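You operate a simulated robot arm through the tools that you are given. There is no shell and no other tool.

Carry out the task below with a simulated two-armed robot. There is one attempt and no reset: what you move stays moved.

JOB
Lift the disc off the jar with the press, then stand the jar in the long tray.
Fine: leave the disc on the blue post on the slide, with the slide out; use the empty pocket. Where these are worked on the way, their far stop is far enough and under half their travel is too little: slide of the press.

The check looks at the end state, three seconds after you hand in, the way a careful person would. Anything else that was tipped, shoved, dropped, spilled or broken makes it a failure.

ROBOT AND FRAMES
Two 7-joint arms with fingered hands on one trunk that stands fixed in place. Base frame: the origin is at the foot of the trunk, x ahead of it, y to its left, z up. Lengths are in mm, angles in rad, forces in N, time in s.
The left shoulder is at [70, 172, 1352], the right one opposite. Each reaches about 1156 mm from its shoulder. Payload 5 kg a hand.
The tool frame of a hand sits at the grasp point between the pads (the TCP): z along the fingers, y along the line on which they close. The tips reach 43 mm beyond it. The gripper opens to 144 mm; its body begins 50 mm behind the TCP. The gripper is a hand of 5 fingers: y runs from the thumb to the fingers, the wrist lies at [-21, -124, -221] in the tool frame.
Orientation is told as [roll, pitch, yaw] about the base's x, y, z axes, in that order, counted from this pose: with the fingers straight down and the wrist toward the robot, the tool's x, y and z point along [0, 1, 0], [1, 0, 0] and [0, 0, -1] of the base frame.

CONTROLS
- The arms move only by the tool move_arm. It takes "left_deltas", "right_deltas" or both (then of equal length, played together; a hand with none holds still); each is a list of rows, each an object of numbers (a shift or turn left out is 0): "ax", "ay", "az": the turn, a rotation vector about the tool's x, y, z in rad; "x", "y", "z": the shift along the tool's x, y, z in mm. In form: [{"ax": .., "ay": .., "az": .., "x": .., "y": .., "z": ..}, ...]. A call has 1 to 20 rows; each row is the pose to reach, as a shift and turn from the pose commanded when the call began, along the tool's axes at that moment. A row lasts 0.2 s, in which the tool goes at most 50 mm and 0.15 rad; a call with a longer step from one row to the next is refused whole. A pose out of reach is approached as far as the arm can. The call stops where the force on the tool passes 50 N (or 10 N more than at its start, if that is more) or the arm is blocked; 0.2 s more then pass. In this call time passes only in rows, and 0.2 s behind the last. It gives the time, the measured TCP pose, the force on the tool (base axes), the opening and the grip force at its end, in the units of the frame above (readings bear some noise), with the torque about the TCP (base axes, N m) and any sound that the robot's microphone picked up.
- Cameras (640 x 400 px; columns grow to the right, rows downward): "scene" is now at [135.6, 26.4, 1586.6]; the picture's right is [0.52, -0.86, 0.00], its down [-0.46, -0.28, -0.84] and it looks along [0.72, 0.44, -0.54] (base axes); focal length 358 px, centre (320, 200). "left" rides on the left gripper at [-86, -108, -168] in its tool frame; the picture's right is [-0.80, -0.28, 0.53], its down [0.54, -0.73, 0.42] and it looks along [0.27, 0.63, 0.73] (tool axes); focal length 275 px, centre (320, 200). "right" rides on the right gripper at [86, -108, -168] in its tool frame; the picture's right is [-0.80, 0.28, -0.53], its down [-0.54, -0.73, 0.42] and it looks along [-0.27, 0.63, 0.73] (tool axes); focal length 275 px, centre (320, 200). There is no depth. A picture from a camera that has moved, and an enlarged one, comes with that camera's place and axes in the base frame and with its lens. The place of the scene camera against the robot may be out by one fixed shift of up to 25 mm in any direction.
- camera(camera): a new picture of that camera. No time passes.
- lift_body(by): slides the trunk up (or, below 0, down) by that many mm; the arms and the scene camera ride with it, the base frame stays. It gives what a move gives, with no picture.
- move_fingers(index, middle, ring, little, thumb_bend, thumb_turn, hand): sets how far each is bent, from 0 (flat) to 100 (curled in); at 30 the hand is open as for a grip, at 70 the pads meet at the TCP. One left out holds its place. A second passes; each finger stops where it meets its share of the squeeze, and holds until it gets a number again. It is the only way to open and close the hand. It gives what a move gives, with no picture; readings hold the bend of each and the force on index, middle, ring, little, thumb and palm. thumb_turn goes from beside the hand (0) to across from the fingers (100), as for a grip.
- pan_tilt(pan, tilt): turns the head with the scene camera to pan (to the left, within 1.501 rad either way) and tilt (down, from -0.506 to 1.204), counted from straight ahead of the robot. It gives what a move gives.
- zoom(camera, box): a new picture of the part [left, top, right, bottom] of that camera's present view, enlarged. No time passes.
- sign_off(): hands the job in; it is judged then, once.

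Places have to be worked out from the pictures, the camera data and where the tool is seen. Open the grippers and draw the arms clear of the work before you hand the job in, unless the task says otherwise.

The tools are called after "Call:" as name(argument=value, ...) on one line, values as JSON. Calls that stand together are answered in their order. move_arm: Moves the arms, as the interface text tells. Its arguments: {"type":"object","properties":{"left_deltas":{"type":"array","items":{"type":"object","properties":{"ax":{"type":"number"},"ay":{"type":"number"},"az":{"type":"number"},"x":{"type":"number"},"y":{"type":"number"},"z":{"type":"number"}}}},"right_deltas":{"type":"array","items":{"type":"object","properties":{"ax":{"type":"number"},"ay":{"type":"number"},"az":{"type":"number"},"x":{"type":"number"},"y":{"type":"number"},"z":{"type":"number"}}}}},"required":[]} The other tools are called the same way: lift_body (by) moves the trunk up or down; move_fingers (index, middle, ring, little, thumb_bend, thumb_turn, hand) moves the fingers one by one; pan_tilt (pan, tilt) turns the head that bears the scene camera; camera (camera) takes a picture; zoom (camera, box) takes an enlarged picture of a part of a camera's view; sign_off () hands the job in.

At the start:

```text
clock: 0.0
left_eef_pos: [413.9, 615.1, 1331.9]
left_orientation: [-0.001, 0.0, 0.001]
left_ft_force: [-0.1, -0.3, -0.4]
left_torque: [0.02, 0.03, 0.02]
left_width: 143.5
left_gripper_force: 0.0
left_shape: jaw
left_bend: [30.0, 30.0, 30.0, 30.0, 30.0, 98.0]
left_finger forces: [0.0, 0.0, 0.1, 0.0, 0.1, 0.1]
right_eef_pos: [590.7, 113.7, 1354.2]
right_orientation: [0.001, -0.001, 0.0]
right_ft_force: [0.6, -0.9, 0.4]
right_torque: [0.0, -0.02, 0.01]
right_width: 143.9
right_gripper_force: 0.1
right_shape: jaw
right_bend: [30.0, 30.0, 30.0, 30.0, 30.0, 98.0]
right_finger forces: [0.0, 0.1, 0.1, 0.0, 0.0, 0.0]
trunk travel left (down, up): [-450.0, 490.0]
head pan, tilt (commanded): [0.545, 0.571]
```

scene: 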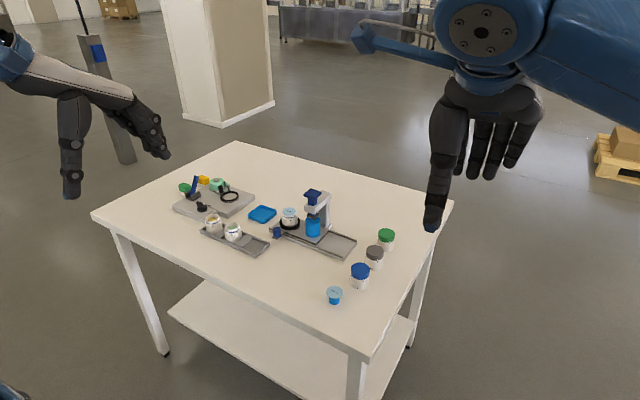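
right: 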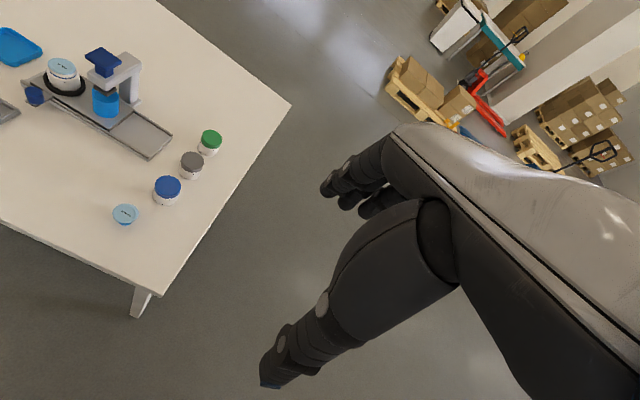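
left: 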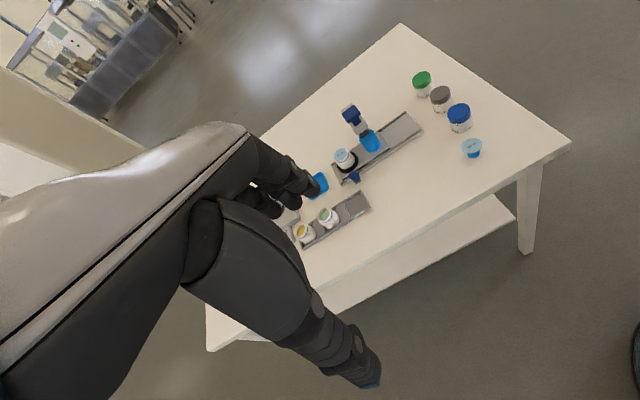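

I start by looking closer at the table's work area in the scene view.

Call:
zoom(camera="scene", box=[160, 160, 420, 320])

Call:
zoom(camera="scene", box=[260, 180, 370, 260])

Call:
zoom(camera="left", box=[270, 60, 500, 260])

Call:
zoom(camera="right", box=[0, 20, 230, 240])

```text
2.46 times, centred on (290, 240) of scene
camera zoom: at [135.6, 26.4, 1586.6], right [0.52, -0.86, 0.0], down [-0.46, -0.28, -0.84], along [0.72, 0.44, -0.54], focal length 882 px, centre (394, 102)
```

zoom: 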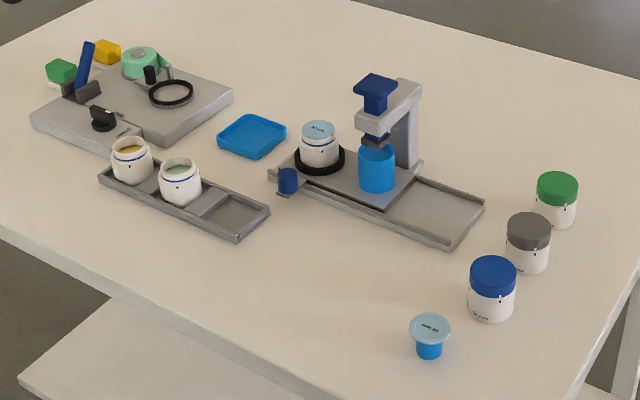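

```text
5.00 times, centred on (315, 220) of scene
camera zoom: at [135.6, 26.4, 1586.6], right [0.52, -0.86, 0.0], down [-0.46, -0.28, -0.84], along [0.72, 0.44, -0.54], focal length 1791 px, centre (345, 100)
```

zoom: 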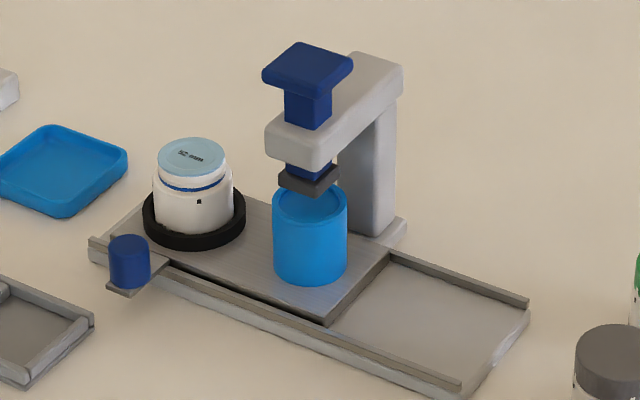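

```text
2.00 times, centred on (385, 160) of left
camera zoom: at [305.2, 531.1, 1500.3], right [-0.28, -0.8, -0.53], down [-0.73, 0.54, -0.42], along [0.63, 0.27, -0.73], focal length 551 px, centre (190, 280)
```

zoom: 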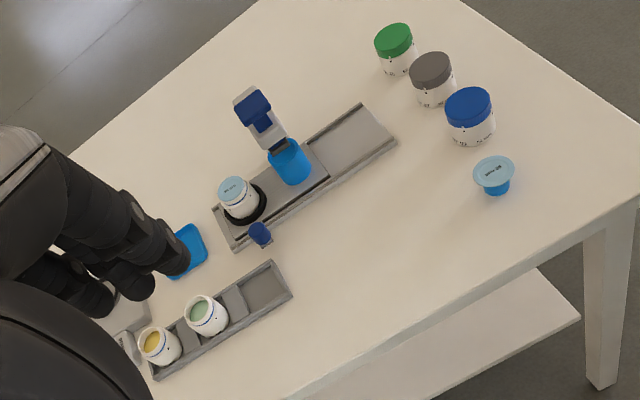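

```text
1.82 times, centred on (115, 130) of right
camera zoom: at [482.1, 199.7, 1521.0], right [0.28, -0.8, 0.53], down [-0.73, -0.54, -0.42], along [0.63, -0.27, -0.73], focal length 500 px, centre (693, 327)
```

zoom: 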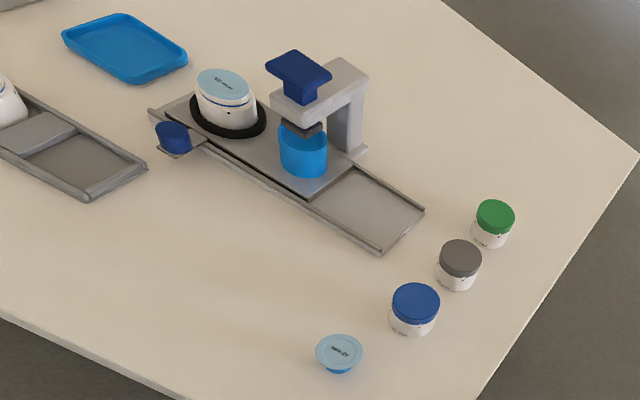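

The handle of the slide triangulates to about (844, 640, 875). I zoom hard on the press, the jar and the long tray to understand the mechanism.

Call:
zoom(camera="scene", box=[268, 184, 348, 244])

Call:
zoom(camera="right", box=[50, 30, 180, 170])

Call:
zoom(camera="left", box=[325, 90, 425, 190])

Call:
zoom(camera="scene", box=[190, 195, 280, 265])

Call:
zoom(camera="scene", box=[320, 220, 410, 310])

```text
6.67 times, centred on (308, 214) of scene
camera zoom: at [135.6, 26.4, 1586.6], right [0.52, -0.86, 0.0], down [-0.46, -0.28, -0.84], along [0.72, 0.44, -0.54], focal length 2388 px, centre (400, 107)
```

zoom: 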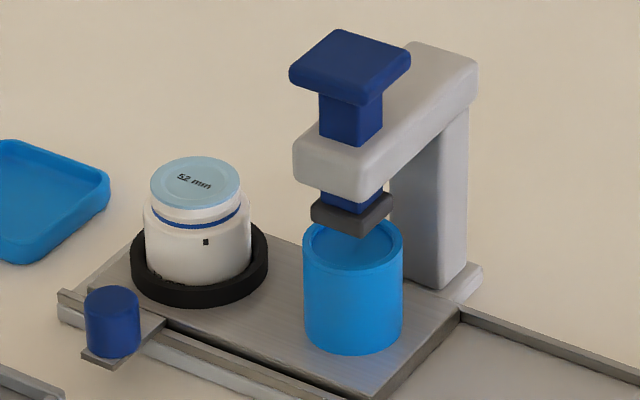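

```text
2.86 times, centred on (115, 100) of right
camera zoom: at [482.1, 199.7, 1521.0], right [0.28, -0.8, 0.53], down [-0.73, -0.54, -0.42], along [0.63, -0.27, -0.73], focal length 786 px, centre (906, 486)
```

zoom: 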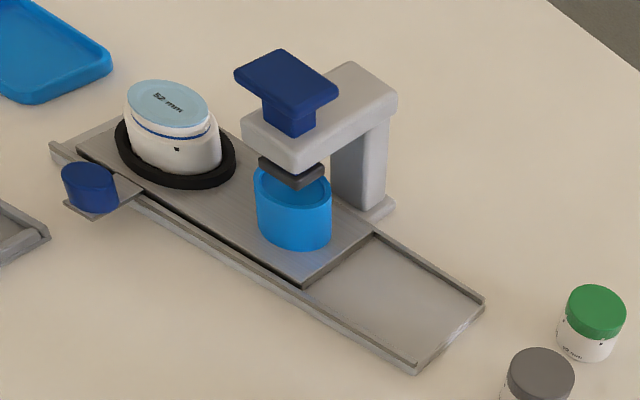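

```text
4.00 times, centred on (375, 140) of left
camera zoom: at [305.2, 531.1, 1500.3], right [-0.28, -0.8, -0.53], down [-0.73, 0.54, -0.42], along [0.63, 0.27, -0.73], focal length 1101 px, centre (100, 440)
```

zoom: 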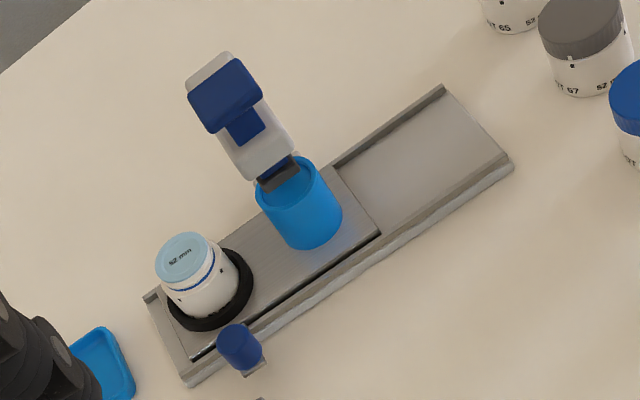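

```text
5.71 times, centred on (235, 230) of scene
camera zoom: at [135.6, 26.4, 1586.6], right [0.52, -0.86, 0.0], down [-0.46, -0.28, -0.84], along [0.72, 0.44, -0.54], focal length 2047 px, centre (806, 29)
```

zoom: 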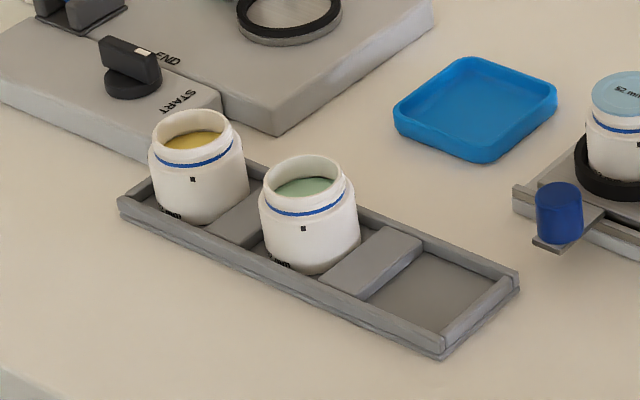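

```text
4.44 times, centred on (365, 265) of scene
camera zoom: at [135.6, 26.4, 1586.6], right [0.52, -0.86, 0.0], down [-0.46, -0.28, -0.84], along [0.72, 0.44, -0.54], focal length 1592 px, centre (120, -89)
```

zoom: 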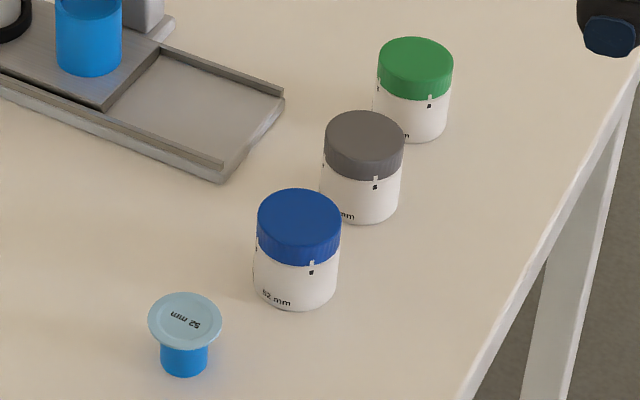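

The press reads so: jar with the 52 mm disc in the black nest near (903, 630), post under the ram near (905, 538), ram knob top near (892, 534, 1037), slide handle near (844, 640, 875), empty tray pocket near (773, 678). I lower the trunk so that the left arm reaches comfortably.

Call:
lift_body(by=-180)

```text
clock: 2.0
left_eef_pos: [412.6, 615.8, 1153.4]
left_orientation: [0.0, 0.0, 0.0]
left_ft_force: [-0.3, 0.8, -0.5]
left_torque: [-0.03, 0.01, -0.04]
left_width: 143.6
left_gripper_force: 0.1
left_shape: jaw
left_bend: [30.0, 30.0, 30.0, 30.0, 30.0, 98.0]
left_finger forces: [0.0, 0.1, 0.1, 0.0, 0.0, 0.0]
right_eef_pos: [590.8, 115.2, 1173.4]
right_orientation: [0.0, -0.002, 0.0]
right_ft_force: [0.6, -0.1, -0.4]
right_torque: [0.0, 0.02, -0.01]
right_width: 143.5
right_gripper_force: 0.0
right_shape: jaw
right_bend: [30.0, 30.0, 30.0, 30.0, 30.0, 98.0]
right_finger forces: [0.1, 0.0, 0.0, 0.1, 0.0, 0.1]
trunk travel left (down, up): [-270.0, 670.0]
head pan, tilt (commanded): [0.545, 0.571]
```

Trunk is lowered. I look with all cameras from the new height.

Call:
camera(camera="scene")

Call:
camera(camera="left")

Call:
camera(camera="right")

```text
taken
camera scene: at [135.4, 26.2, 1406.8], right [0.52, -0.86, 0.0], down [-0.46, -0.28, -0.84], along [0.72, 0.44, -0.54], focal length 358 px, centre (320, 200)
```

scene: 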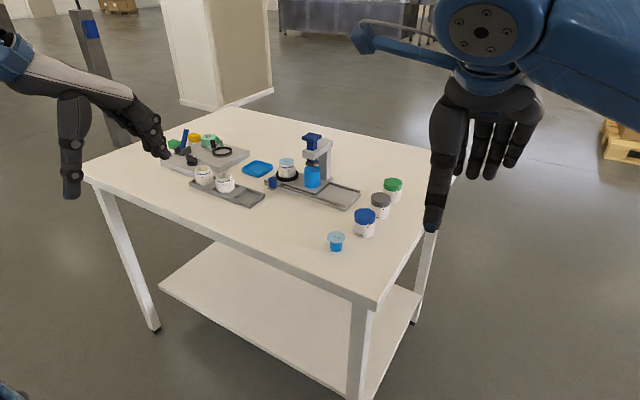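

```text
taken
camera left: at [305.0, 530.9, 1320.5], right [-0.28, -0.8, -0.53], down [-0.73, 0.54, -0.42], along [0.63, 0.27, -0.73], focal length 275 px, centre (320, 200)
```

left: 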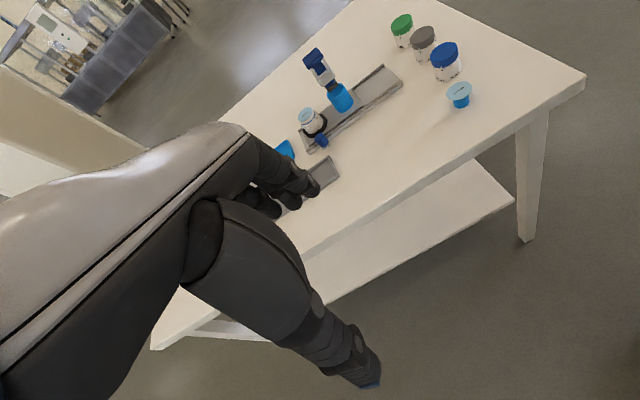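

```text
taken
camera right: at [481.8, 199.5, 1341.2], right [0.28, -0.8, 0.53], down [-0.73, -0.54, -0.42], along [0.63, -0.27, -0.73], focal length 275 px, centre (320, 200)
```

right: 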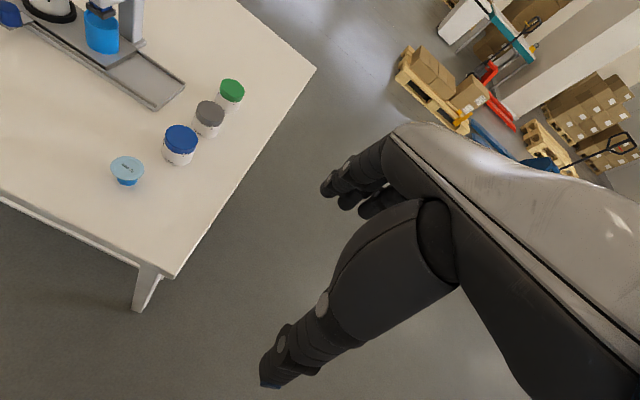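

I turn the right hand to the left so that its camera looks at the press as a second eye.

Call:
move_arm(right_deltas=[{"az": -0.15}, {"az": -0.3}, {"az": -0.45}, {"az": -0.6}, {"az": -0.75}, {"az": -0.9}])

Call:
camera(camera="right")

```text
clock: 3.4
left_eef_pos: [414.1, 615.5, 1152.4]
left_orientation: [0.001, -0.001, 0.0]
left_ft_force: [-0.5, -0.9, 0.1]
left_torque: [-0.01, 0.02, -0.01]
left_width: 143.1
left_gripper_force: 0.1
left_shape: jaw
left_bend: [30.0, 30.0, 30.0, 30.0, 30.0, 98.0]
left_finger forces: [0.1, 0.0, 0.1, 0.0, 0.1, 0.0]
right_eef_pos: [591.4, 113.9, 1173.0]
right_orientation: [0.0, -0.002, 0.901]
right_ft_force: [0.2, 0.5, -0.8]
right_torque: [0.01, -0.01, 0.0]
right_width: 143.7
right_gripper_force: 0.1
right_shape: jaw
right_bend: [30.0, 30.0, 30.0, 30.0, 30.0, 98.0]
right_finger forces: [0.0, 0.0, 0.0, 0.0, 0.0, 0.1]
trunk travel left (down, up): [-270.0, 670.0]
head pan, tilt (commanded): [0.545, 0.571]
```

```text
taken
camera right: at [456.2, 81.4, 1340.7], right [0.8, -0.27, 0.53], down [-0.03, -0.91, -0.42], along [0.6, 0.33, -0.73], focal length 275 px, centre (320, 200)
```

right: 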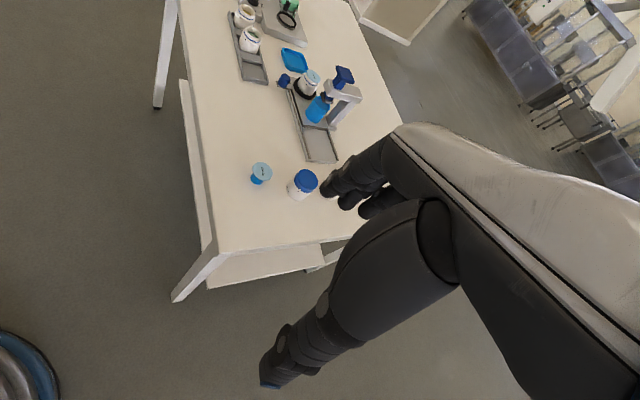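

Call:
zoom(camera="right", box=[225, 0, 385, 170])

Call:
zoom(camera="right", box=[270, 50, 370, 130])

Call:
zoom(camera="scene", box=[180, 125, 370, 225])

```text
2.35 times, centred on (305, 85) of right
camera zoom: at [456.2, 81.4, 1340.7], right [0.8, -0.27, 0.53], down [-0.03, -0.91, -0.42], along [0.6, 0.33, -0.73], focal length 648 px, centre (355, 471)
```

zoom: 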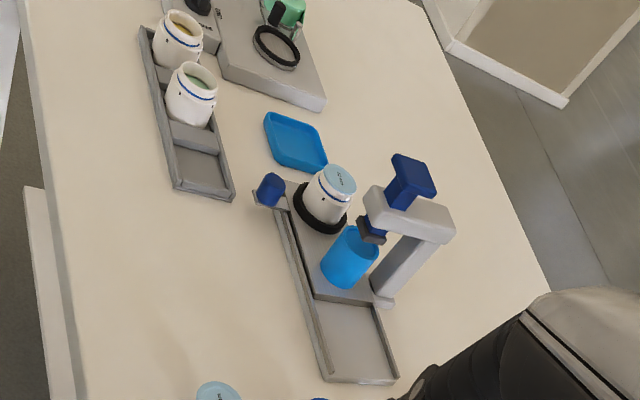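

```text
5.00 times, centred on (320, 90) of right
camera zoom: at [456.2, 81.4, 1340.7], right [0.8, -0.27, 0.53], down [-0.03, -0.91, -0.42], along [0.6, 0.33, -0.73], focal length 1376 px, centre (320, 750)
```

zoom: 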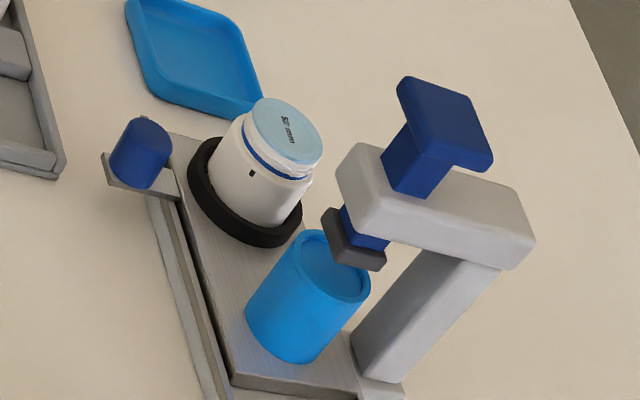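

```text
3.37 times, centred on (275, 175) of scene
camera zoom: at [136.0, 26.0, 1406.6], right [0.52, -0.86, 0.0], down [-0.46, -0.28, -0.84], along [0.72, 0.44, -0.54], focal length 1207 px, centre (472, 284)
```

zoom: 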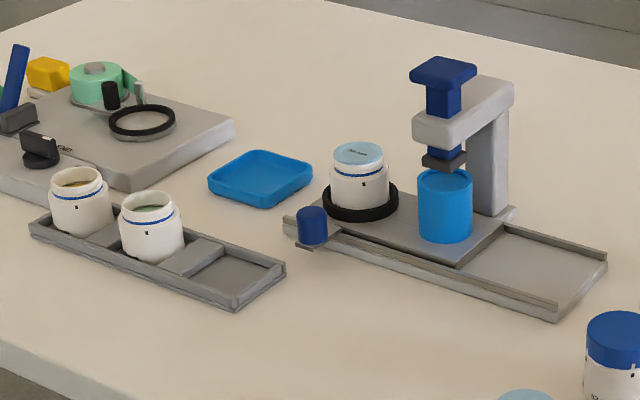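

The post is a cup with a rimmed top, the foot hangs just above it. I form the left hand into a pointing fist (index straight) to push the handle and the ram, and check how it looks.

Call:
move_fingers(hand="left", index=10, middle=100, ring=100, little=100, thumb_bend=30)

Call:
camera(camera="left")

Call:
zoom(camera="scene", box=[0, 20, 200, 220])

```text
clock: 4.4
left_eef_pos: [413.7, 614.7, 1152.7]
left_orientation: [0.0, 0.0, -0.001]
left_ft_force: [0.7, -0.1, -0.4]
left_torque: [-0.02, 0.01, -0.03]
left_width: 190.1
left_gripper_force: 0.1
left_shape: fingers
left_bend: [10.0, 100.0, 100.0, 100.0, 30.0, 98.0]
left_finger forces: [0.0, 0.0, 0.0, 0.0, 0.0, 0.0]
right_eef_pos: [591.1, 113.4, 1174.2]
right_orientation: [0.001, -0.001, 0.9]
right_ft_force: [0.5, -0.1, -1.0]
right_torque: [0.01, 0.01, -0.04]
right_width: 143.7
right_gripper_force: 0.1
right_shape: jaw
right_bend: [30.0, 30.0, 30.0, 30.0, 30.0, 98.0]
right_finger forces: [0.0, 0.1, 0.0, 0.0, 0.0, 0.0]
trunk travel left (down, up): [-270.0, 670.0]
head pan, tilt (commanded): [0.545, 0.571]
```

```text
taken
camera left: at [305.2, 531.0, 1320.3], right [-0.28, -0.8, -0.53], down [-0.73, 0.54, -0.42], along [0.63, 0.27, -0.73], focal length 275 px, centre (320, 200)
```

left: 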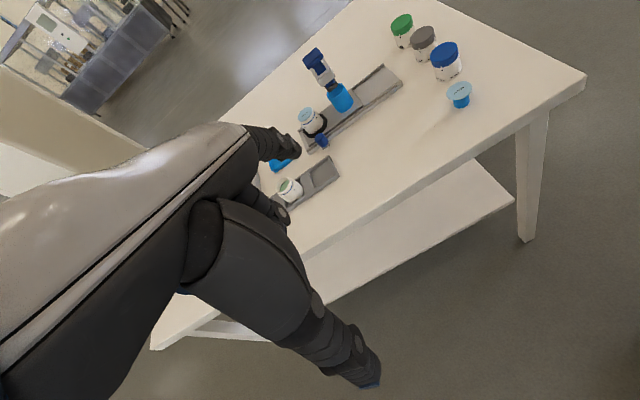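

```text
2.00 times, centred on (100, 120) of scene
camera zoom: at [135.7, 26.3, 1406.6], right [0.52, -0.86, 0.0], down [-0.46, -0.28, -0.84], along [0.72, 0.44, -0.54], focal length 716 px, centre (760, 360)
```

zoom: 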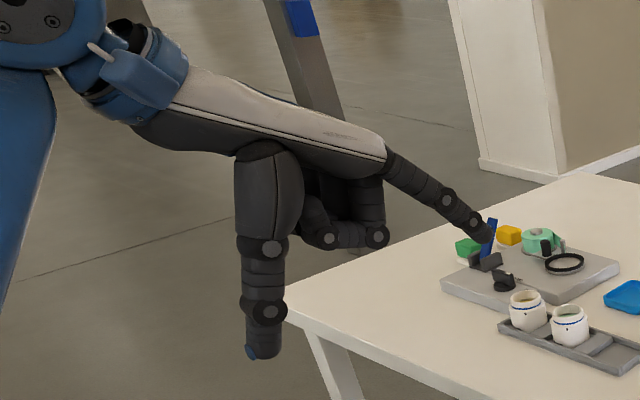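

The index points forward and down from the fist, while the thumb hangs lowest. I curl the thumb in and turn it so that the index is the only probe, then look again.

Call:
move_fingers(hand="left", index=20, thumb_bend=100)

Call:
camera(camera="left")

Call:
zoom(camera="scene", box=[0, 20, 200, 220])

```text
clock: 5.4
left_eef_pos: [411.7, 616.7, 1152.9]
left_orientation: [-0.001, 0.0, 0.001]
left_ft_force: [0.3, -0.6, -0.4]
left_torque: [0.0, 0.02, 0.03]
left_width: 52.0
left_gripper_force: 0.1
left_shape: fingers
left_bend: [20.0, 100.0, 100.0, 100.0, 100.0, 98.0]
left_finger forces: [0.0, 0.0, 0.0, 0.0, 0.1, 0.0]
right_eef_pos: [590.0, 113.6, 1174.1]
right_orientation: [-0.001, -0.001, 0.901]
right_ft_force: [-0.2, 0.0, 1.1]
right_torque: [-0.01, 0.03, 0.0]
right_width: 143.5
right_gripper_force: 0.1
right_shape: jaw
right_bend: [30.0, 30.0, 30.0, 30.0, 30.0, 98.0]
right_finger forces: [0.1, 0.0, 0.0, 0.0, 0.0, 0.0]
trunk travel left (down, up): [-270.0, 670.0]
head pan, tilt (commanded): [0.545, 0.571]
```

```text
taken
camera left: at [305.2, 531.0, 1320.3], right [-0.28, -0.8, -0.53], down [-0.73, 0.54, -0.42], along [0.63, 0.27, -0.73], focal length 275 px, centre (320, 200)
```

left: 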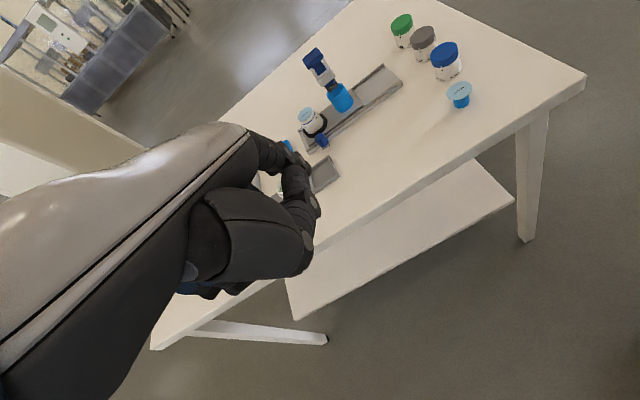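

```text
2.00 times, centred on (100, 120) of scene
camera zoom: at [135.6, 26.3, 1406.6], right [0.52, -0.86, 0.0], down [-0.46, -0.28, -0.84], along [0.72, 0.44, -0.54], focal length 716 px, centre (760, 360)
```

zoom: 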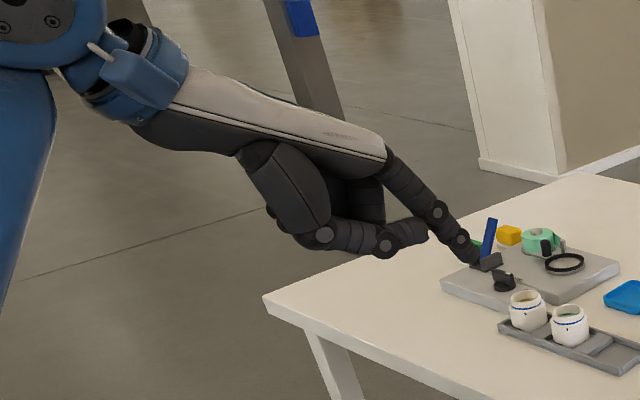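

The index now sticks out forward and down alone. I bring the left hand forward to a hover near the slide handle, yawing it a little so the hand body stays away from the green jar and the ram.

Call:
move_arm(left_deltas=[{"x": 3, "y": 41, "z": 12, "az": -0.0625}, {"x": 6, "y": 82, "z": 24, "az": -0.125}, {"x": 9, "y": 123, "z": 36, "az": -0.1875}, {"x": 12, "y": 164, "z": 48, "az": -0.25}, {"x": 15, "y": 205, "z": 60, "az": -0.3125}, {"x": 18, "y": 246, "z": 72, "az": -0.375}, {"x": 21, "y": 287, "z": 84, "az": -0.4375}, {"x": 25, "y": 320, "z": 96, "az": -0.5}])

Call:
move_arm(left_deltas=[{"ax": 0.125}, {"ax": 0.25}])

Call:
camera(camera="left")

Call:
camera(camera="scene")

Call:
zoom(camera="right", box=[225, 0, 385, 170])

```text
clock: 7.2
left_eef_pos: [732.4, 637.2, 1057.5]
left_orientation: [0.004, 0.001, 0.501]
left_ft_force: [-0.4, -1.0, -0.6]
left_torque: [0.05, -0.02, 0.01]
left_width: 52.2
left_gripper_force: 0.1
left_shape: fingers
left_bend: [20.0, 100.0, 100.0, 100.0, 100.0, 98.0]
left_finger forces: [0.0, 0.0, 0.0, 0.0, 0.0, 0.1]
right_eef_pos: [589.1, 112.4, 1175.8]
right_orientation: [0.001, -0.001, 0.898]
right_ft_force: [0.0, -1.0, -0.3]
right_torque: [0.03, 0.0, 0.02]
right_width: 144.0
right_gripper_force: 0.0
right_shape: jaw
right_bend: [30.0, 30.0, 30.0, 30.0, 30.0, 98.0]
right_finger forces: [0.0, 0.0, 0.0, 0.1, 0.0, 0.0]
trunk travel left (down, up): [-270.0, 670.0]
head pan, tilt (commanded): [0.545, 0.571]
```

```text
clock: 7.8
left_eef_pos: [733.9, 640.4, 1054.6]
left_orientation: [-0.002, 0.254, 0.498]
left_ft_force: [0.4, 0.8, 0.1]
left_torque: [-0.05, 0.03, 0.01]
left_width: 52.0
left_gripper_force: 0.2
left_shape: fingers
left_bend: [20.0, 100.0, 100.0, 100.0, 100.0, 98.0]
left_finger forces: [0.1, 0.1, 0.0, 0.0, 0.0, 0.1]
right_eef_pos: [591.6, 113.9, 1173.8]
right_orientation: [0.002, 0.0, 0.899]
right_ft_force: [-0.2, 0.0, -1.0]
right_torque: [0.0, 0.01, 0.01]
right_width: 143.7
right_gripper_force: 0.0
right_shape: jaw
right_bend: [30.0, 30.0, 30.0, 30.0, 30.0, 98.0]
right_finger forces: [0.0, 0.0, 0.0, 0.0, 0.0, 0.1]
trunk travel left (down, up): [-270.0, 670.0]
head pan, tilt (commanded): [0.545, 0.571]
```

```text
taken
camera left: at [719.7, 535.5, 1245.1], right [0.02, -0.89, -0.45], down [-0.97, 0.09, -0.23], along [0.24, 0.44, -0.87], focal length 275 px, centre (320, 200)
```

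left: 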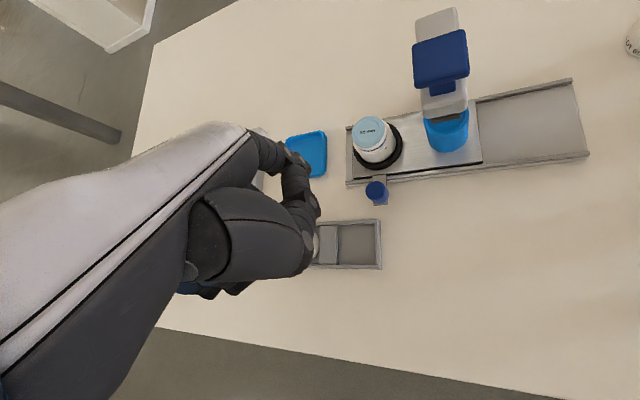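

```text
taken
camera scene: at [136.7, 26.0, 1406.5], right [0.52, -0.86, 0.0], down [-0.46, -0.28, -0.84], along [0.72, 0.44, -0.54], focal length 358 px, centre (320, 200)
```

scene: 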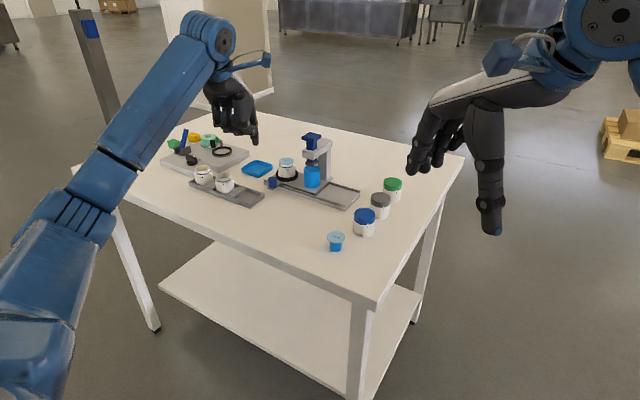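

```text
2.35 times, centred on (305, 85) of right
camera zoom: at [456.7, 81.8, 1340.6], right [0.8, -0.27, 0.53], down [-0.03, -0.91, -0.42], along [0.6, 0.32, -0.73], focal length 648 px, centre (355, 471)
```

zoom: 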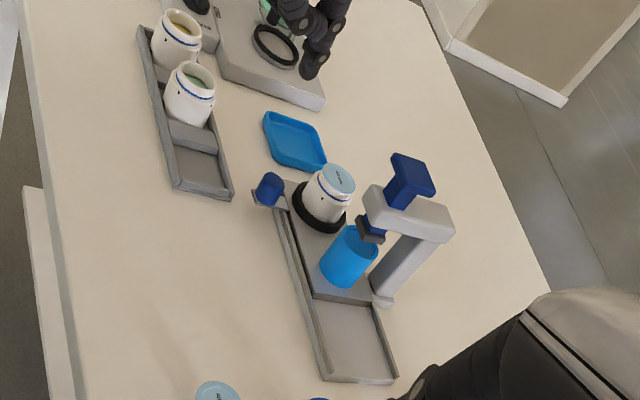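

The index tip triangulates to about (834, 685, 998). I zoom in on the handle in the left and right views to pin it down before descending.

Call:
zoom(camera="left", box=[270, 90, 430, 280])

Call:
zoom(camera="right", box=[270, 40, 370, 120])

Call:
zoom(camera="scene", box=[200, 100, 370, 220])

```text
2.11 times, centred on (350, 185) of left
camera zoom: at [719.7, 535.5, 1245.1], right [0.02, -0.89, -0.45], down [-0.97, 0.09, -0.23], along [0.24, 0.44, -0.87], focal length 580 px, centre (257, 232)
```

zoom: 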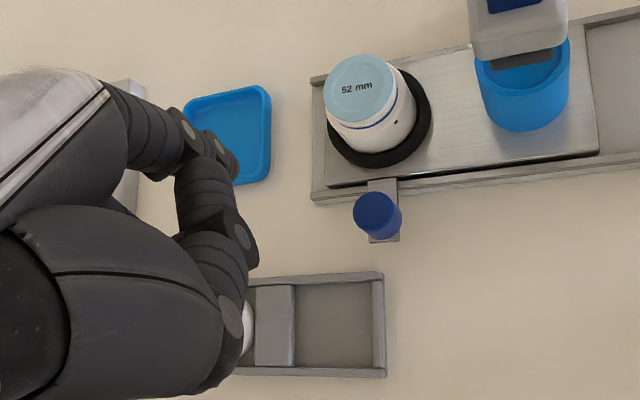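

```text
5.00 times, centred on (320, 80) of right
camera zoom: at [456.7, 81.8, 1340.6], right [0.8, -0.27, 0.53], down [-0.03, -0.91, -0.42], along [0.6, 0.32, -0.73], focal length 1376 px, centre (320, 800)
```

zoom: 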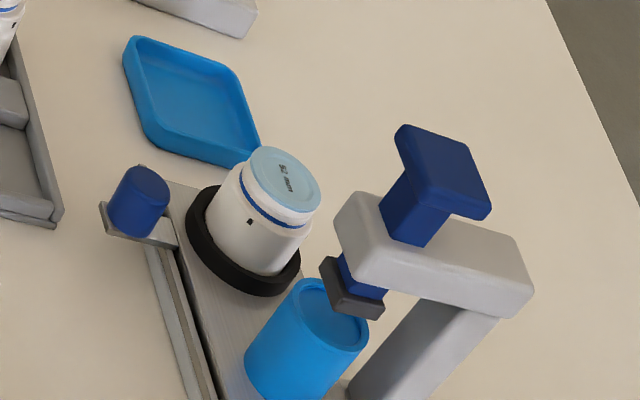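

```text
3.33 times, centred on (285, 160) of scene
camera zoom: at [136.7, 26.0, 1406.5], right [0.52, -0.86, 0.0], down [-0.46, -0.28, -0.84], along [0.72, 0.44, -0.54], focal length 1194 px, centre (437, 333)
```

zoom: 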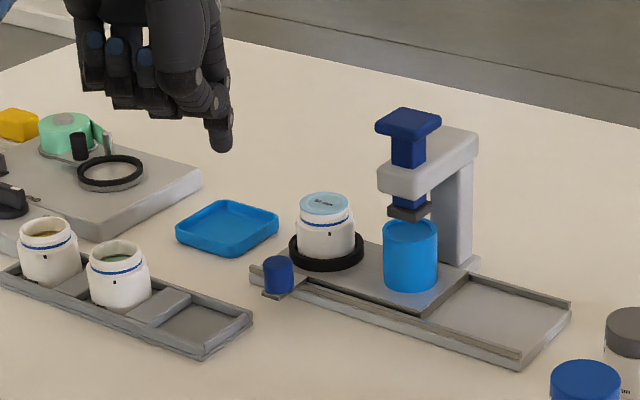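

Combined views put the handle top near (823, 629, 903) and the index tip near (828, 675, 1000). I lower the hand by 80 mm in a straight line and compare tip and handle directly in the pictures.

Call:
move_arm(left_deltas=[{"x": -2.2, "y": 8.7, "z": 39}, {"x": -4.4, "y": 17.5, "z": 78.1}])

Call:
camera(camera="left")

Call:
zoom(camera="right", box=[225, 0, 385, 110])

Call:
zoom(camera="scene", box=[180, 100, 330, 220])

```text
clock: 8.4
left_eef_pos: [734.4, 637.0, 975.4]
left_orientation: [0.001, 0.248, 0.502]
left_ft_force: [-0.7, 0.6, 0.8]
left_torque: [0.0, -0.02, 0.0]
left_width: 52.1
left_gripper_force: 0.0
left_shape: fingers
left_bend: [20.0, 100.0, 100.0, 100.0, 100.0, 98.0]
left_finger forces: [0.1, 0.0, 0.1, 0.0, 0.0, 0.0]
right_eef_pos: [589.9, 116.2, 1174.0]
right_orientation: [0.0, 0.001, 0.9]
right_ft_force: [0.1, 0.9, 0.2]
right_torque: [-0.04, 0.02, 0.02]
right_width: 144.0
right_gripper_force: 0.0
right_shape: jaw
right_bend: [30.0, 30.0, 30.0, 30.0, 30.0, 98.0]
right_finger forces: [0.0, 0.1, 0.0, 0.0, 0.1, 0.0]
trunk travel left (down, up): [-270.0, 670.0]
head pan, tilt (commanded): [0.545, 0.571]
```

```text
taken
camera left: at [719.3, 532.0, 1165.0], right [0.02, -0.89, -0.45], down [-0.97, 0.09, -0.23], along [0.25, 0.44, -0.86], focal length 275 px, centre (320, 200)
```

left: 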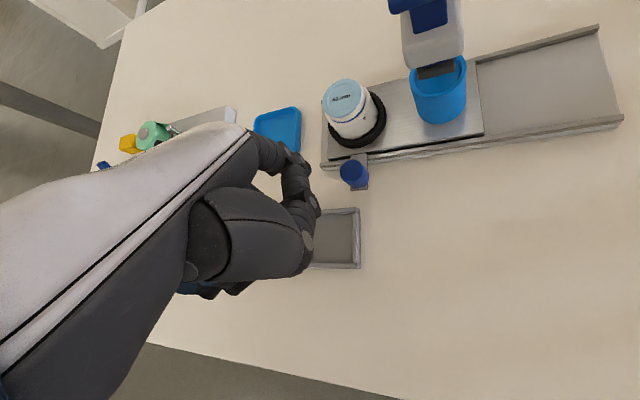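

```text
3.64 times, centred on (305, 55) of right
camera zoom: at [456.4, 82.8, 1340.7], right [0.8, -0.27, 0.53], down [-0.03, -0.91, -0.42], along [0.6, 0.32, -0.73], focal length 1001 px, centre (374, 727)
```

zoom: 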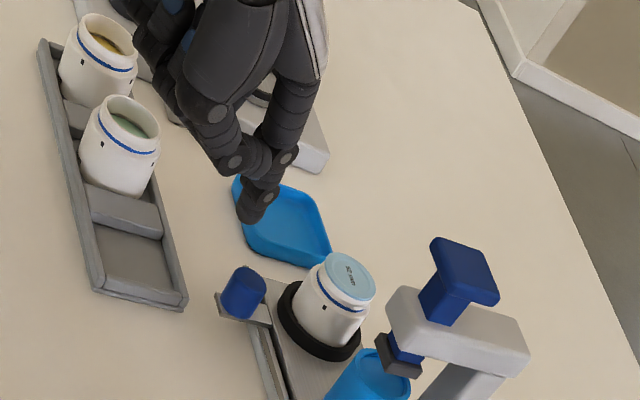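

```text
3.33 times, centred on (255, 160) of scene
camera zoom: at [136.4, 27.1, 1406.6], right [0.52, -0.86, 0.0], down [-0.46, -0.28, -0.84], along [0.72, 0.44, -0.54], focal length 1194 px, centre (537, 333)
```

zoom: 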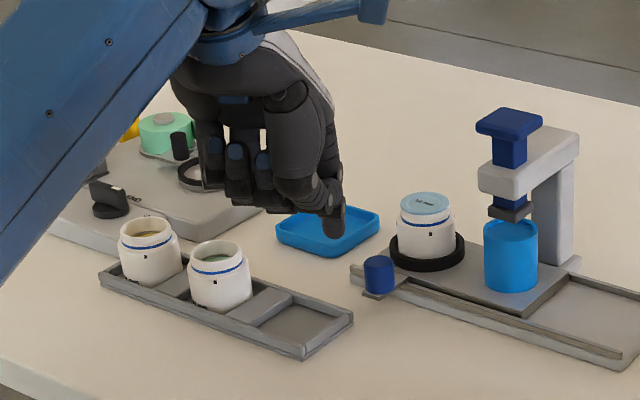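

Tip is now near (827, 677, 920), handle top near (823, 630, 903), green jar top near (748, 736, 920) with about 55 mm clearance under the curled fingers. I lower 33 mm more so that the fingertip is beside the handle.

Call:
move_arm(left_deltas=[{"x": -5.4, "y": 9.7, "z": 31.6}])

Call:
camera(camera="left")

Call:
zoom(camera="right", box=[225, 0, 385, 110])

Call:
zoom(camera="scene", box=[180, 100, 330, 220])

```text
clock: 8.8
left_eef_pos: [737.8, 633.1, 941.0]
left_orientation: [-0.002, 0.251, 0.501]
left_ft_force: [0.4, 1.0, -0.1]
left_torque: [-0.04, 0.05, 0.01]
left_width: 52.2
left_gripper_force: 0.1
left_shape: fingers
left_bend: [20.0, 100.0, 100.0, 100.0, 100.0, 98.0]
left_finger forces: [0.1, 0.0, 0.0, 0.0, 0.0, 0.1]
right_eef_pos: [591.6, 116.1, 1174.0]
right_orientation: [0.002, 0.003, 0.897]
right_ft_force: [0.5, 0.0, -0.2]
right_torque: [-0.01, 0.03, 0.02]
right_width: 144.0
right_gripper_force: 0.1
right_shape: jaw
right_bend: [30.0, 30.0, 30.0, 30.0, 30.0, 98.0]
right_finger forces: [0.0, 0.0, 0.0, 0.0, 0.0, 0.0]
trunk travel left (down, up): [-270.0, 670.0]
head pan, tilt (commanded): [0.545, 0.571]
```

```text
taken
camera left: at [724.3, 528.4, 1130.9], right [0.02, -0.89, -0.45], down [-0.97, 0.09, -0.23], along [0.24, 0.44, -0.86], focal length 275 px, centre (320, 200)
```

left: 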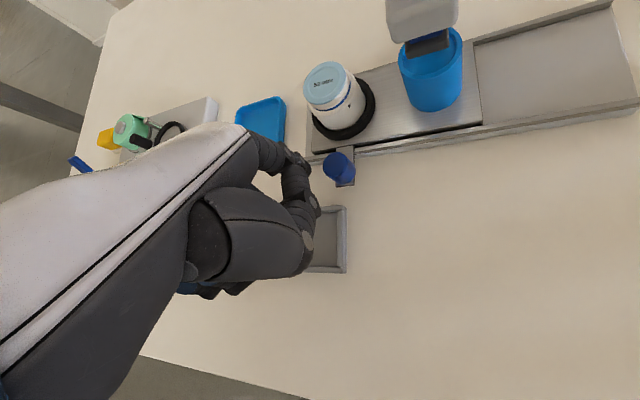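

```text
3.64 times, centred on (305, 55) of right
camera zoom: at [457.4, 83.1, 1340.2], right [0.8, -0.27, 0.53], down [-0.03, -0.91, -0.42], along [0.6, 0.32, -0.73], focal length 1001 px, centre (374, 727)
```

zoom: 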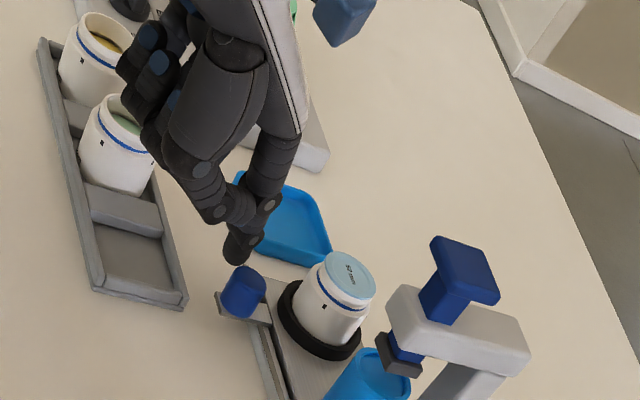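

```text
3.33 times, centred on (255, 160) of scene
camera zoom: at [137.4, 27.3, 1406.4], right [0.52, -0.86, 0.0], down [-0.46, -0.28, -0.84], along [0.72, 0.44, -0.54], focal length 1194 px, centre (537, 333)
```

zoom: 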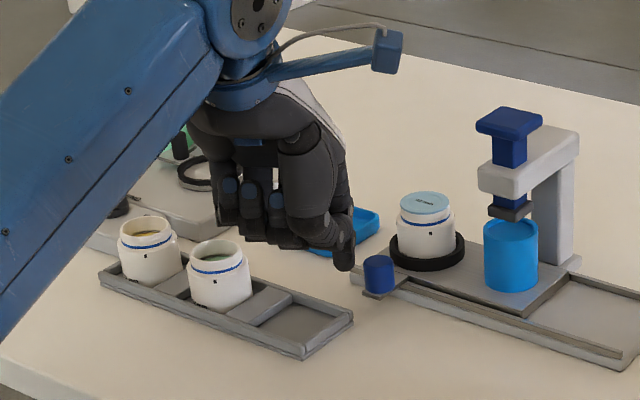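

Fingertip is beside the handle, about 17 mm of overlap in height and a few mm of gap. I sweep slowly toward −y by 30 mm and check whether the slide follows.

Call:
move_arm(left_deltas=[{"x": -0.6, "y": -9.1, "z": 2.3}, {"x": -5, "y": -11.5, "z": 2.9}, {"x": -9.3, "y": -13.8, "z": 3.5}, {"x": -13.7, "y": -16.1, "z": 4.1}, {"x": -18.1, "y": -18.4, "z": 4.7}, {"x": -22.5, "y": -20.7, "z": 5.3}])

Call:
zoom(camera="right", box=[225, 0, 385, 110])

Call:
zoom(camera="scene", box=[200, 110, 350, 230])

```text
clock: 10.2
left_eef_pos: [728.8, 600.3, 943.2]
left_orientation: [-0.001, 0.25, 0.498]
left_ft_force: [0.0, 0.2, 0.9]
left_torque: [0.01, 0.01, 0.04]
left_width: 52.2
left_gripper_force: 0.0
left_shape: fingers
left_bend: [20.0, 100.0, 100.0, 100.0, 100.0, 98.0]
left_finger forces: [0.1, 0.0, 0.0, 0.0, 0.0, 0.0]
right_eef_pos: [590.6, 113.4, 1174.0]
right_orientation: [-0.001, 0.001, 0.9]
right_ft_force: [0.1, -0.3, -0.1]
right_torque: [0.0, -0.01, 0.01]
right_width: 143.7
right_gripper_force: 0.0
right_shape: jaw
right_bend: [30.0, 30.0, 30.0, 30.0, 30.0, 98.0]
right_finger forces: [0.0, 0.0, 0.0, 0.0, 0.0, 0.0]
trunk travel left (down, up): [-270.0, 670.0]
head pan, tilt (commanded): [0.545, 0.571]
```

```text
3.64 times, centred on (305, 55) of right
camera zoom: at [455.8, 81.9, 1340.9], right [0.8, -0.27, 0.53], down [-0.03, -0.91, -0.42], along [0.6, 0.32, -0.73], focal length 1001 px, centre (374, 727)
```

zoom: 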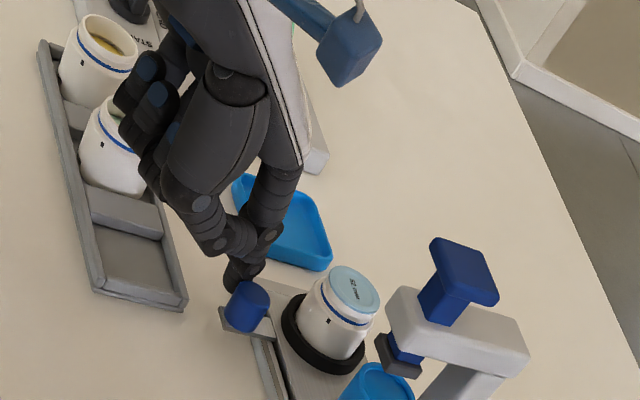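

```text
3.33 times, centred on (275, 170) of scene
camera zoom: at [135.8, 26.1, 1406.6], right [0.52, -0.86, 0.0], down [-0.46, -0.28, -0.84], along [0.72, 0.44, -0.54], focal length 1194 px, centre (470, 300)
```

zoom: 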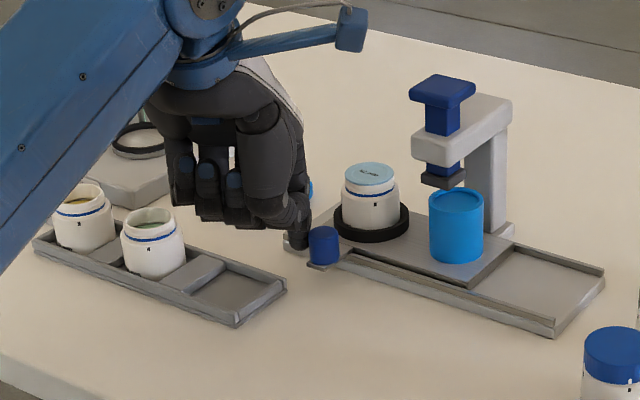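

The slide follows with almost no force (about 13 mm so far). I keep pushing toward −y, 55 mm more, slowly.

Call:
move_arm(left_deltas=[{"x": -4.4, "y": -2.3, "z": 0.6}, {"x": -8.8, "y": -4.6, "z": 1.2}, {"x": -13.2, "y": -7, "z": 1.8}, {"x": -17.6, "y": -9.3, "z": 2.4}, {"x": -21.9, "y": -11.6, "z": 3}, {"x": -26.3, "y": -13.9, "z": 3.6}, {"x": -30.7, "y": -16.3, "z": 4.2}, {"x": -35.1, "y": -18.6, "z": 4.7}, {"x": -39.5, "y": -20.9, "z": 5.3}, {"x": -43.9, "y": -23.2, "z": 5.9}, {"x": -48.3, "y": -25.5, "z": 6.5}])

Call:
zoom(camera="right", box=[225, 20, 385, 130])

Call:
zoom(camera="scene", box=[220, 120, 370, 230])

Call:
camera(camera="left")

```text
clock: 12.6
left_eef_pos: [730.0, 546.7, 942.4]
left_orientation: [0.0, 0.251, 0.501]
left_ft_force: [-0.5, -0.1, 1.0]
left_torque: [0.03, 0.01, 0.07]
left_width: 52.2
left_gripper_force: 0.1
left_shape: fingers
left_bend: [20.0, 100.0, 100.0, 100.0, 100.0, 98.0]
left_finger forces: [0.1, 0.0, 0.1, 0.0, 0.0, 0.1]
right_eef_pos: [590.5, 114.7, 1174.3]
right_orientation: [0.0, 0.001, 0.898]
right_ft_force: [-0.9, -0.2, -0.7]
right_torque: [0.03, -0.01, 0.01]
right_width: 143.7
right_gripper_force: 0.1
right_shape: jaw
right_bend: [30.0, 30.0, 30.0, 30.0, 30.0, 98.0]
right_finger forces: [0.0, 0.0, 0.1, 0.0, 0.1, 0.0]
trunk travel left (down, up): [-270.0, 670.0]
head pan, tilt (commanded): [0.545, 0.571]
```

```text
3.64 times, centred on (305, 75) of right
camera zoom: at [455.8, 81.9, 1340.9], right [0.8, -0.27, 0.53], down [-0.03, -0.91, -0.42], along [0.6, 0.32, -0.73], focal length 1001 px, centre (374, 654)
```

zoom: 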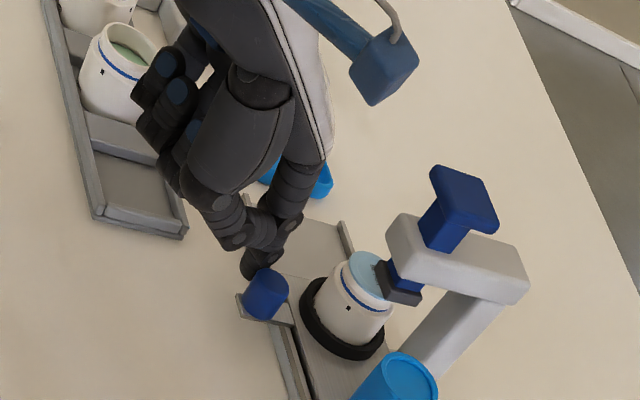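

```text
3.64 times, centred on (295, 175) of scene
camera zoom: at [135.8, 26.1, 1406.6], right [0.52, -0.86, 0.0], down [-0.46, -0.28, -0.84], along [0.72, 0.44, -0.54], focal length 1303 px, centre (411, 291)
```

zoom: 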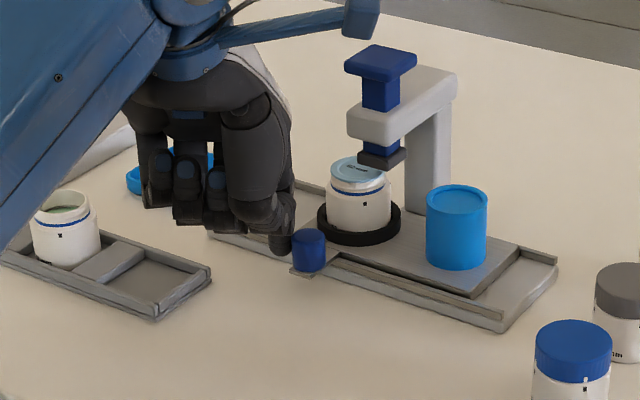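

```text
taken
camera left: at [715.1, 441.8, 1132.7], right [0.02, -0.89, -0.45], down [-0.97, 0.09, -0.23], along [0.25, 0.44, -0.86], focal length 275 px, centre (320, 200)
```

left: 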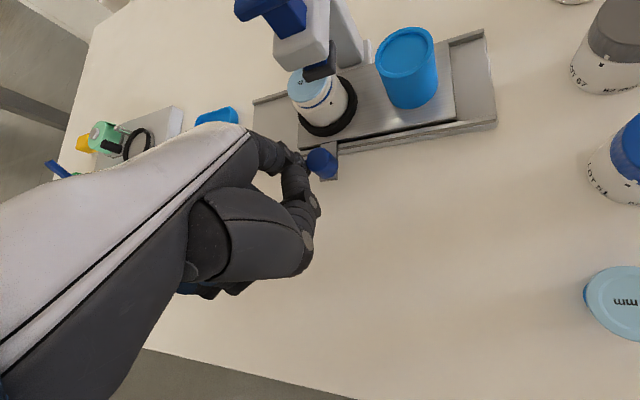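

Jar is almost under the foot and the foot appears to clear the disc. I push the remaining 24 mm in 3 mm rows, watching for the stop.

Call:
move_arm(left_deltas=[{"x": -2.6, "y": -1.4, "z": 0.4}, {"x": -5.3, "y": -2.8, "z": 0.7}, {"x": -7.9, "y": -4.2, "z": 1.1}, {"x": -10.5, "y": -5.6, "z": 1.4}, {"x": -13.2, "y": -7, "z": 1.8}, {"x": -15.8, "y": -8.4, "z": 2.1}, {"x": -18.4, "y": -9.8, "z": 2.5}, {"x": -21.1, "y": -11.1, "z": 2.8}])

Call:
zoom(camera="right", box=[225, 20, 385, 130])

Call:
zoom(camera="scene", box=[220, 120, 370, 230])

Call:
camera(camera="left")

```text
clock: 14.4
left_eef_pos: [728.8, 523.1, 942.6]
left_orientation: [0.0, 0.25, 0.501]
left_ft_force: [0.7, 0.4, -0.6]
left_torque: [0.04, 0.0, 0.09]
left_width: 52.2
left_gripper_force: 0.5
left_shape: fingers
left_bend: [20.0, 100.0, 100.0, 100.0, 100.0, 98.0]
left_finger forces: [0.6, 0.0, 0.1, 0.0, 0.0, 0.0]
right_eef_pos: [590.6, 114.4, 1174.3]
right_orientation: [-0.001, 0.0, 0.899]
right_ft_force: [-0.8, 0.0, -0.3]
right_torque: [0.0, 0.0, 0.01]
right_width: 143.9
right_gripper_force: 0.0
right_shape: jaw
right_bend: [30.0, 30.0, 30.0, 30.0, 30.0, 98.0]
right_finger forces: [0.1, 0.0, 0.0, 0.1, 0.0, 0.1]
trunk travel left (down, up): [-270.0, 670.0]
head pan, tilt (commanded): [0.545, 0.571]
```

```text
3.64 times, centred on (305, 75) of right
camera zoom: at [455.8, 82.1, 1340.9], right [0.8, -0.27, 0.53], down [-0.03, -0.91, -0.42], along [0.6, 0.32, -0.73], focal length 1001 px, centre (374, 654)
```

zoom: 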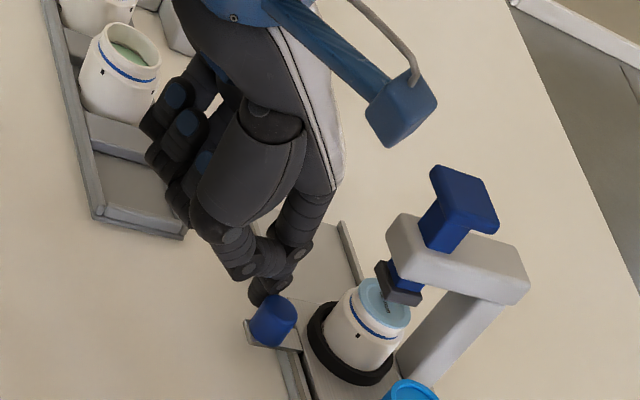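

```text
3.64 times, centred on (295, 175) of scene
camera zoom: at [135.8, 26.3, 1406.6], right [0.52, -0.86, 0.0], down [-0.46, -0.28, -0.84], along [0.72, 0.44, -0.54], focal length 1303 px, centre (411, 291)
```

zoom: 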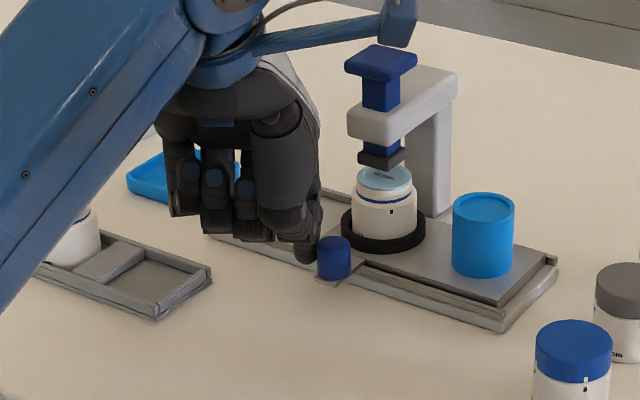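

```text
taken
camera left: at [715.2, 418.0, 1132.8], right [0.02, -0.89, -0.45], down [-0.97, 0.09, -0.23], along [0.25, 0.44, -0.86], focal length 275 px, centre (320, 200)
```

left: 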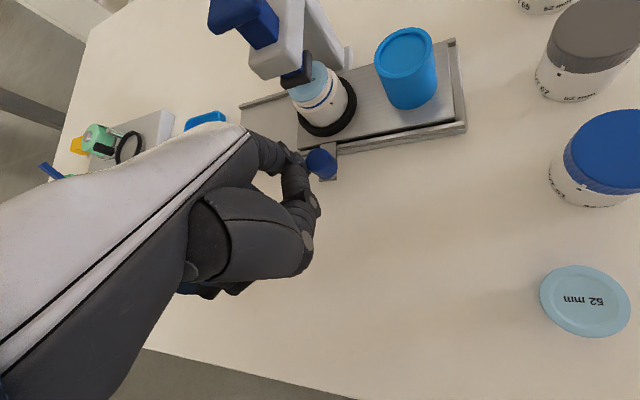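

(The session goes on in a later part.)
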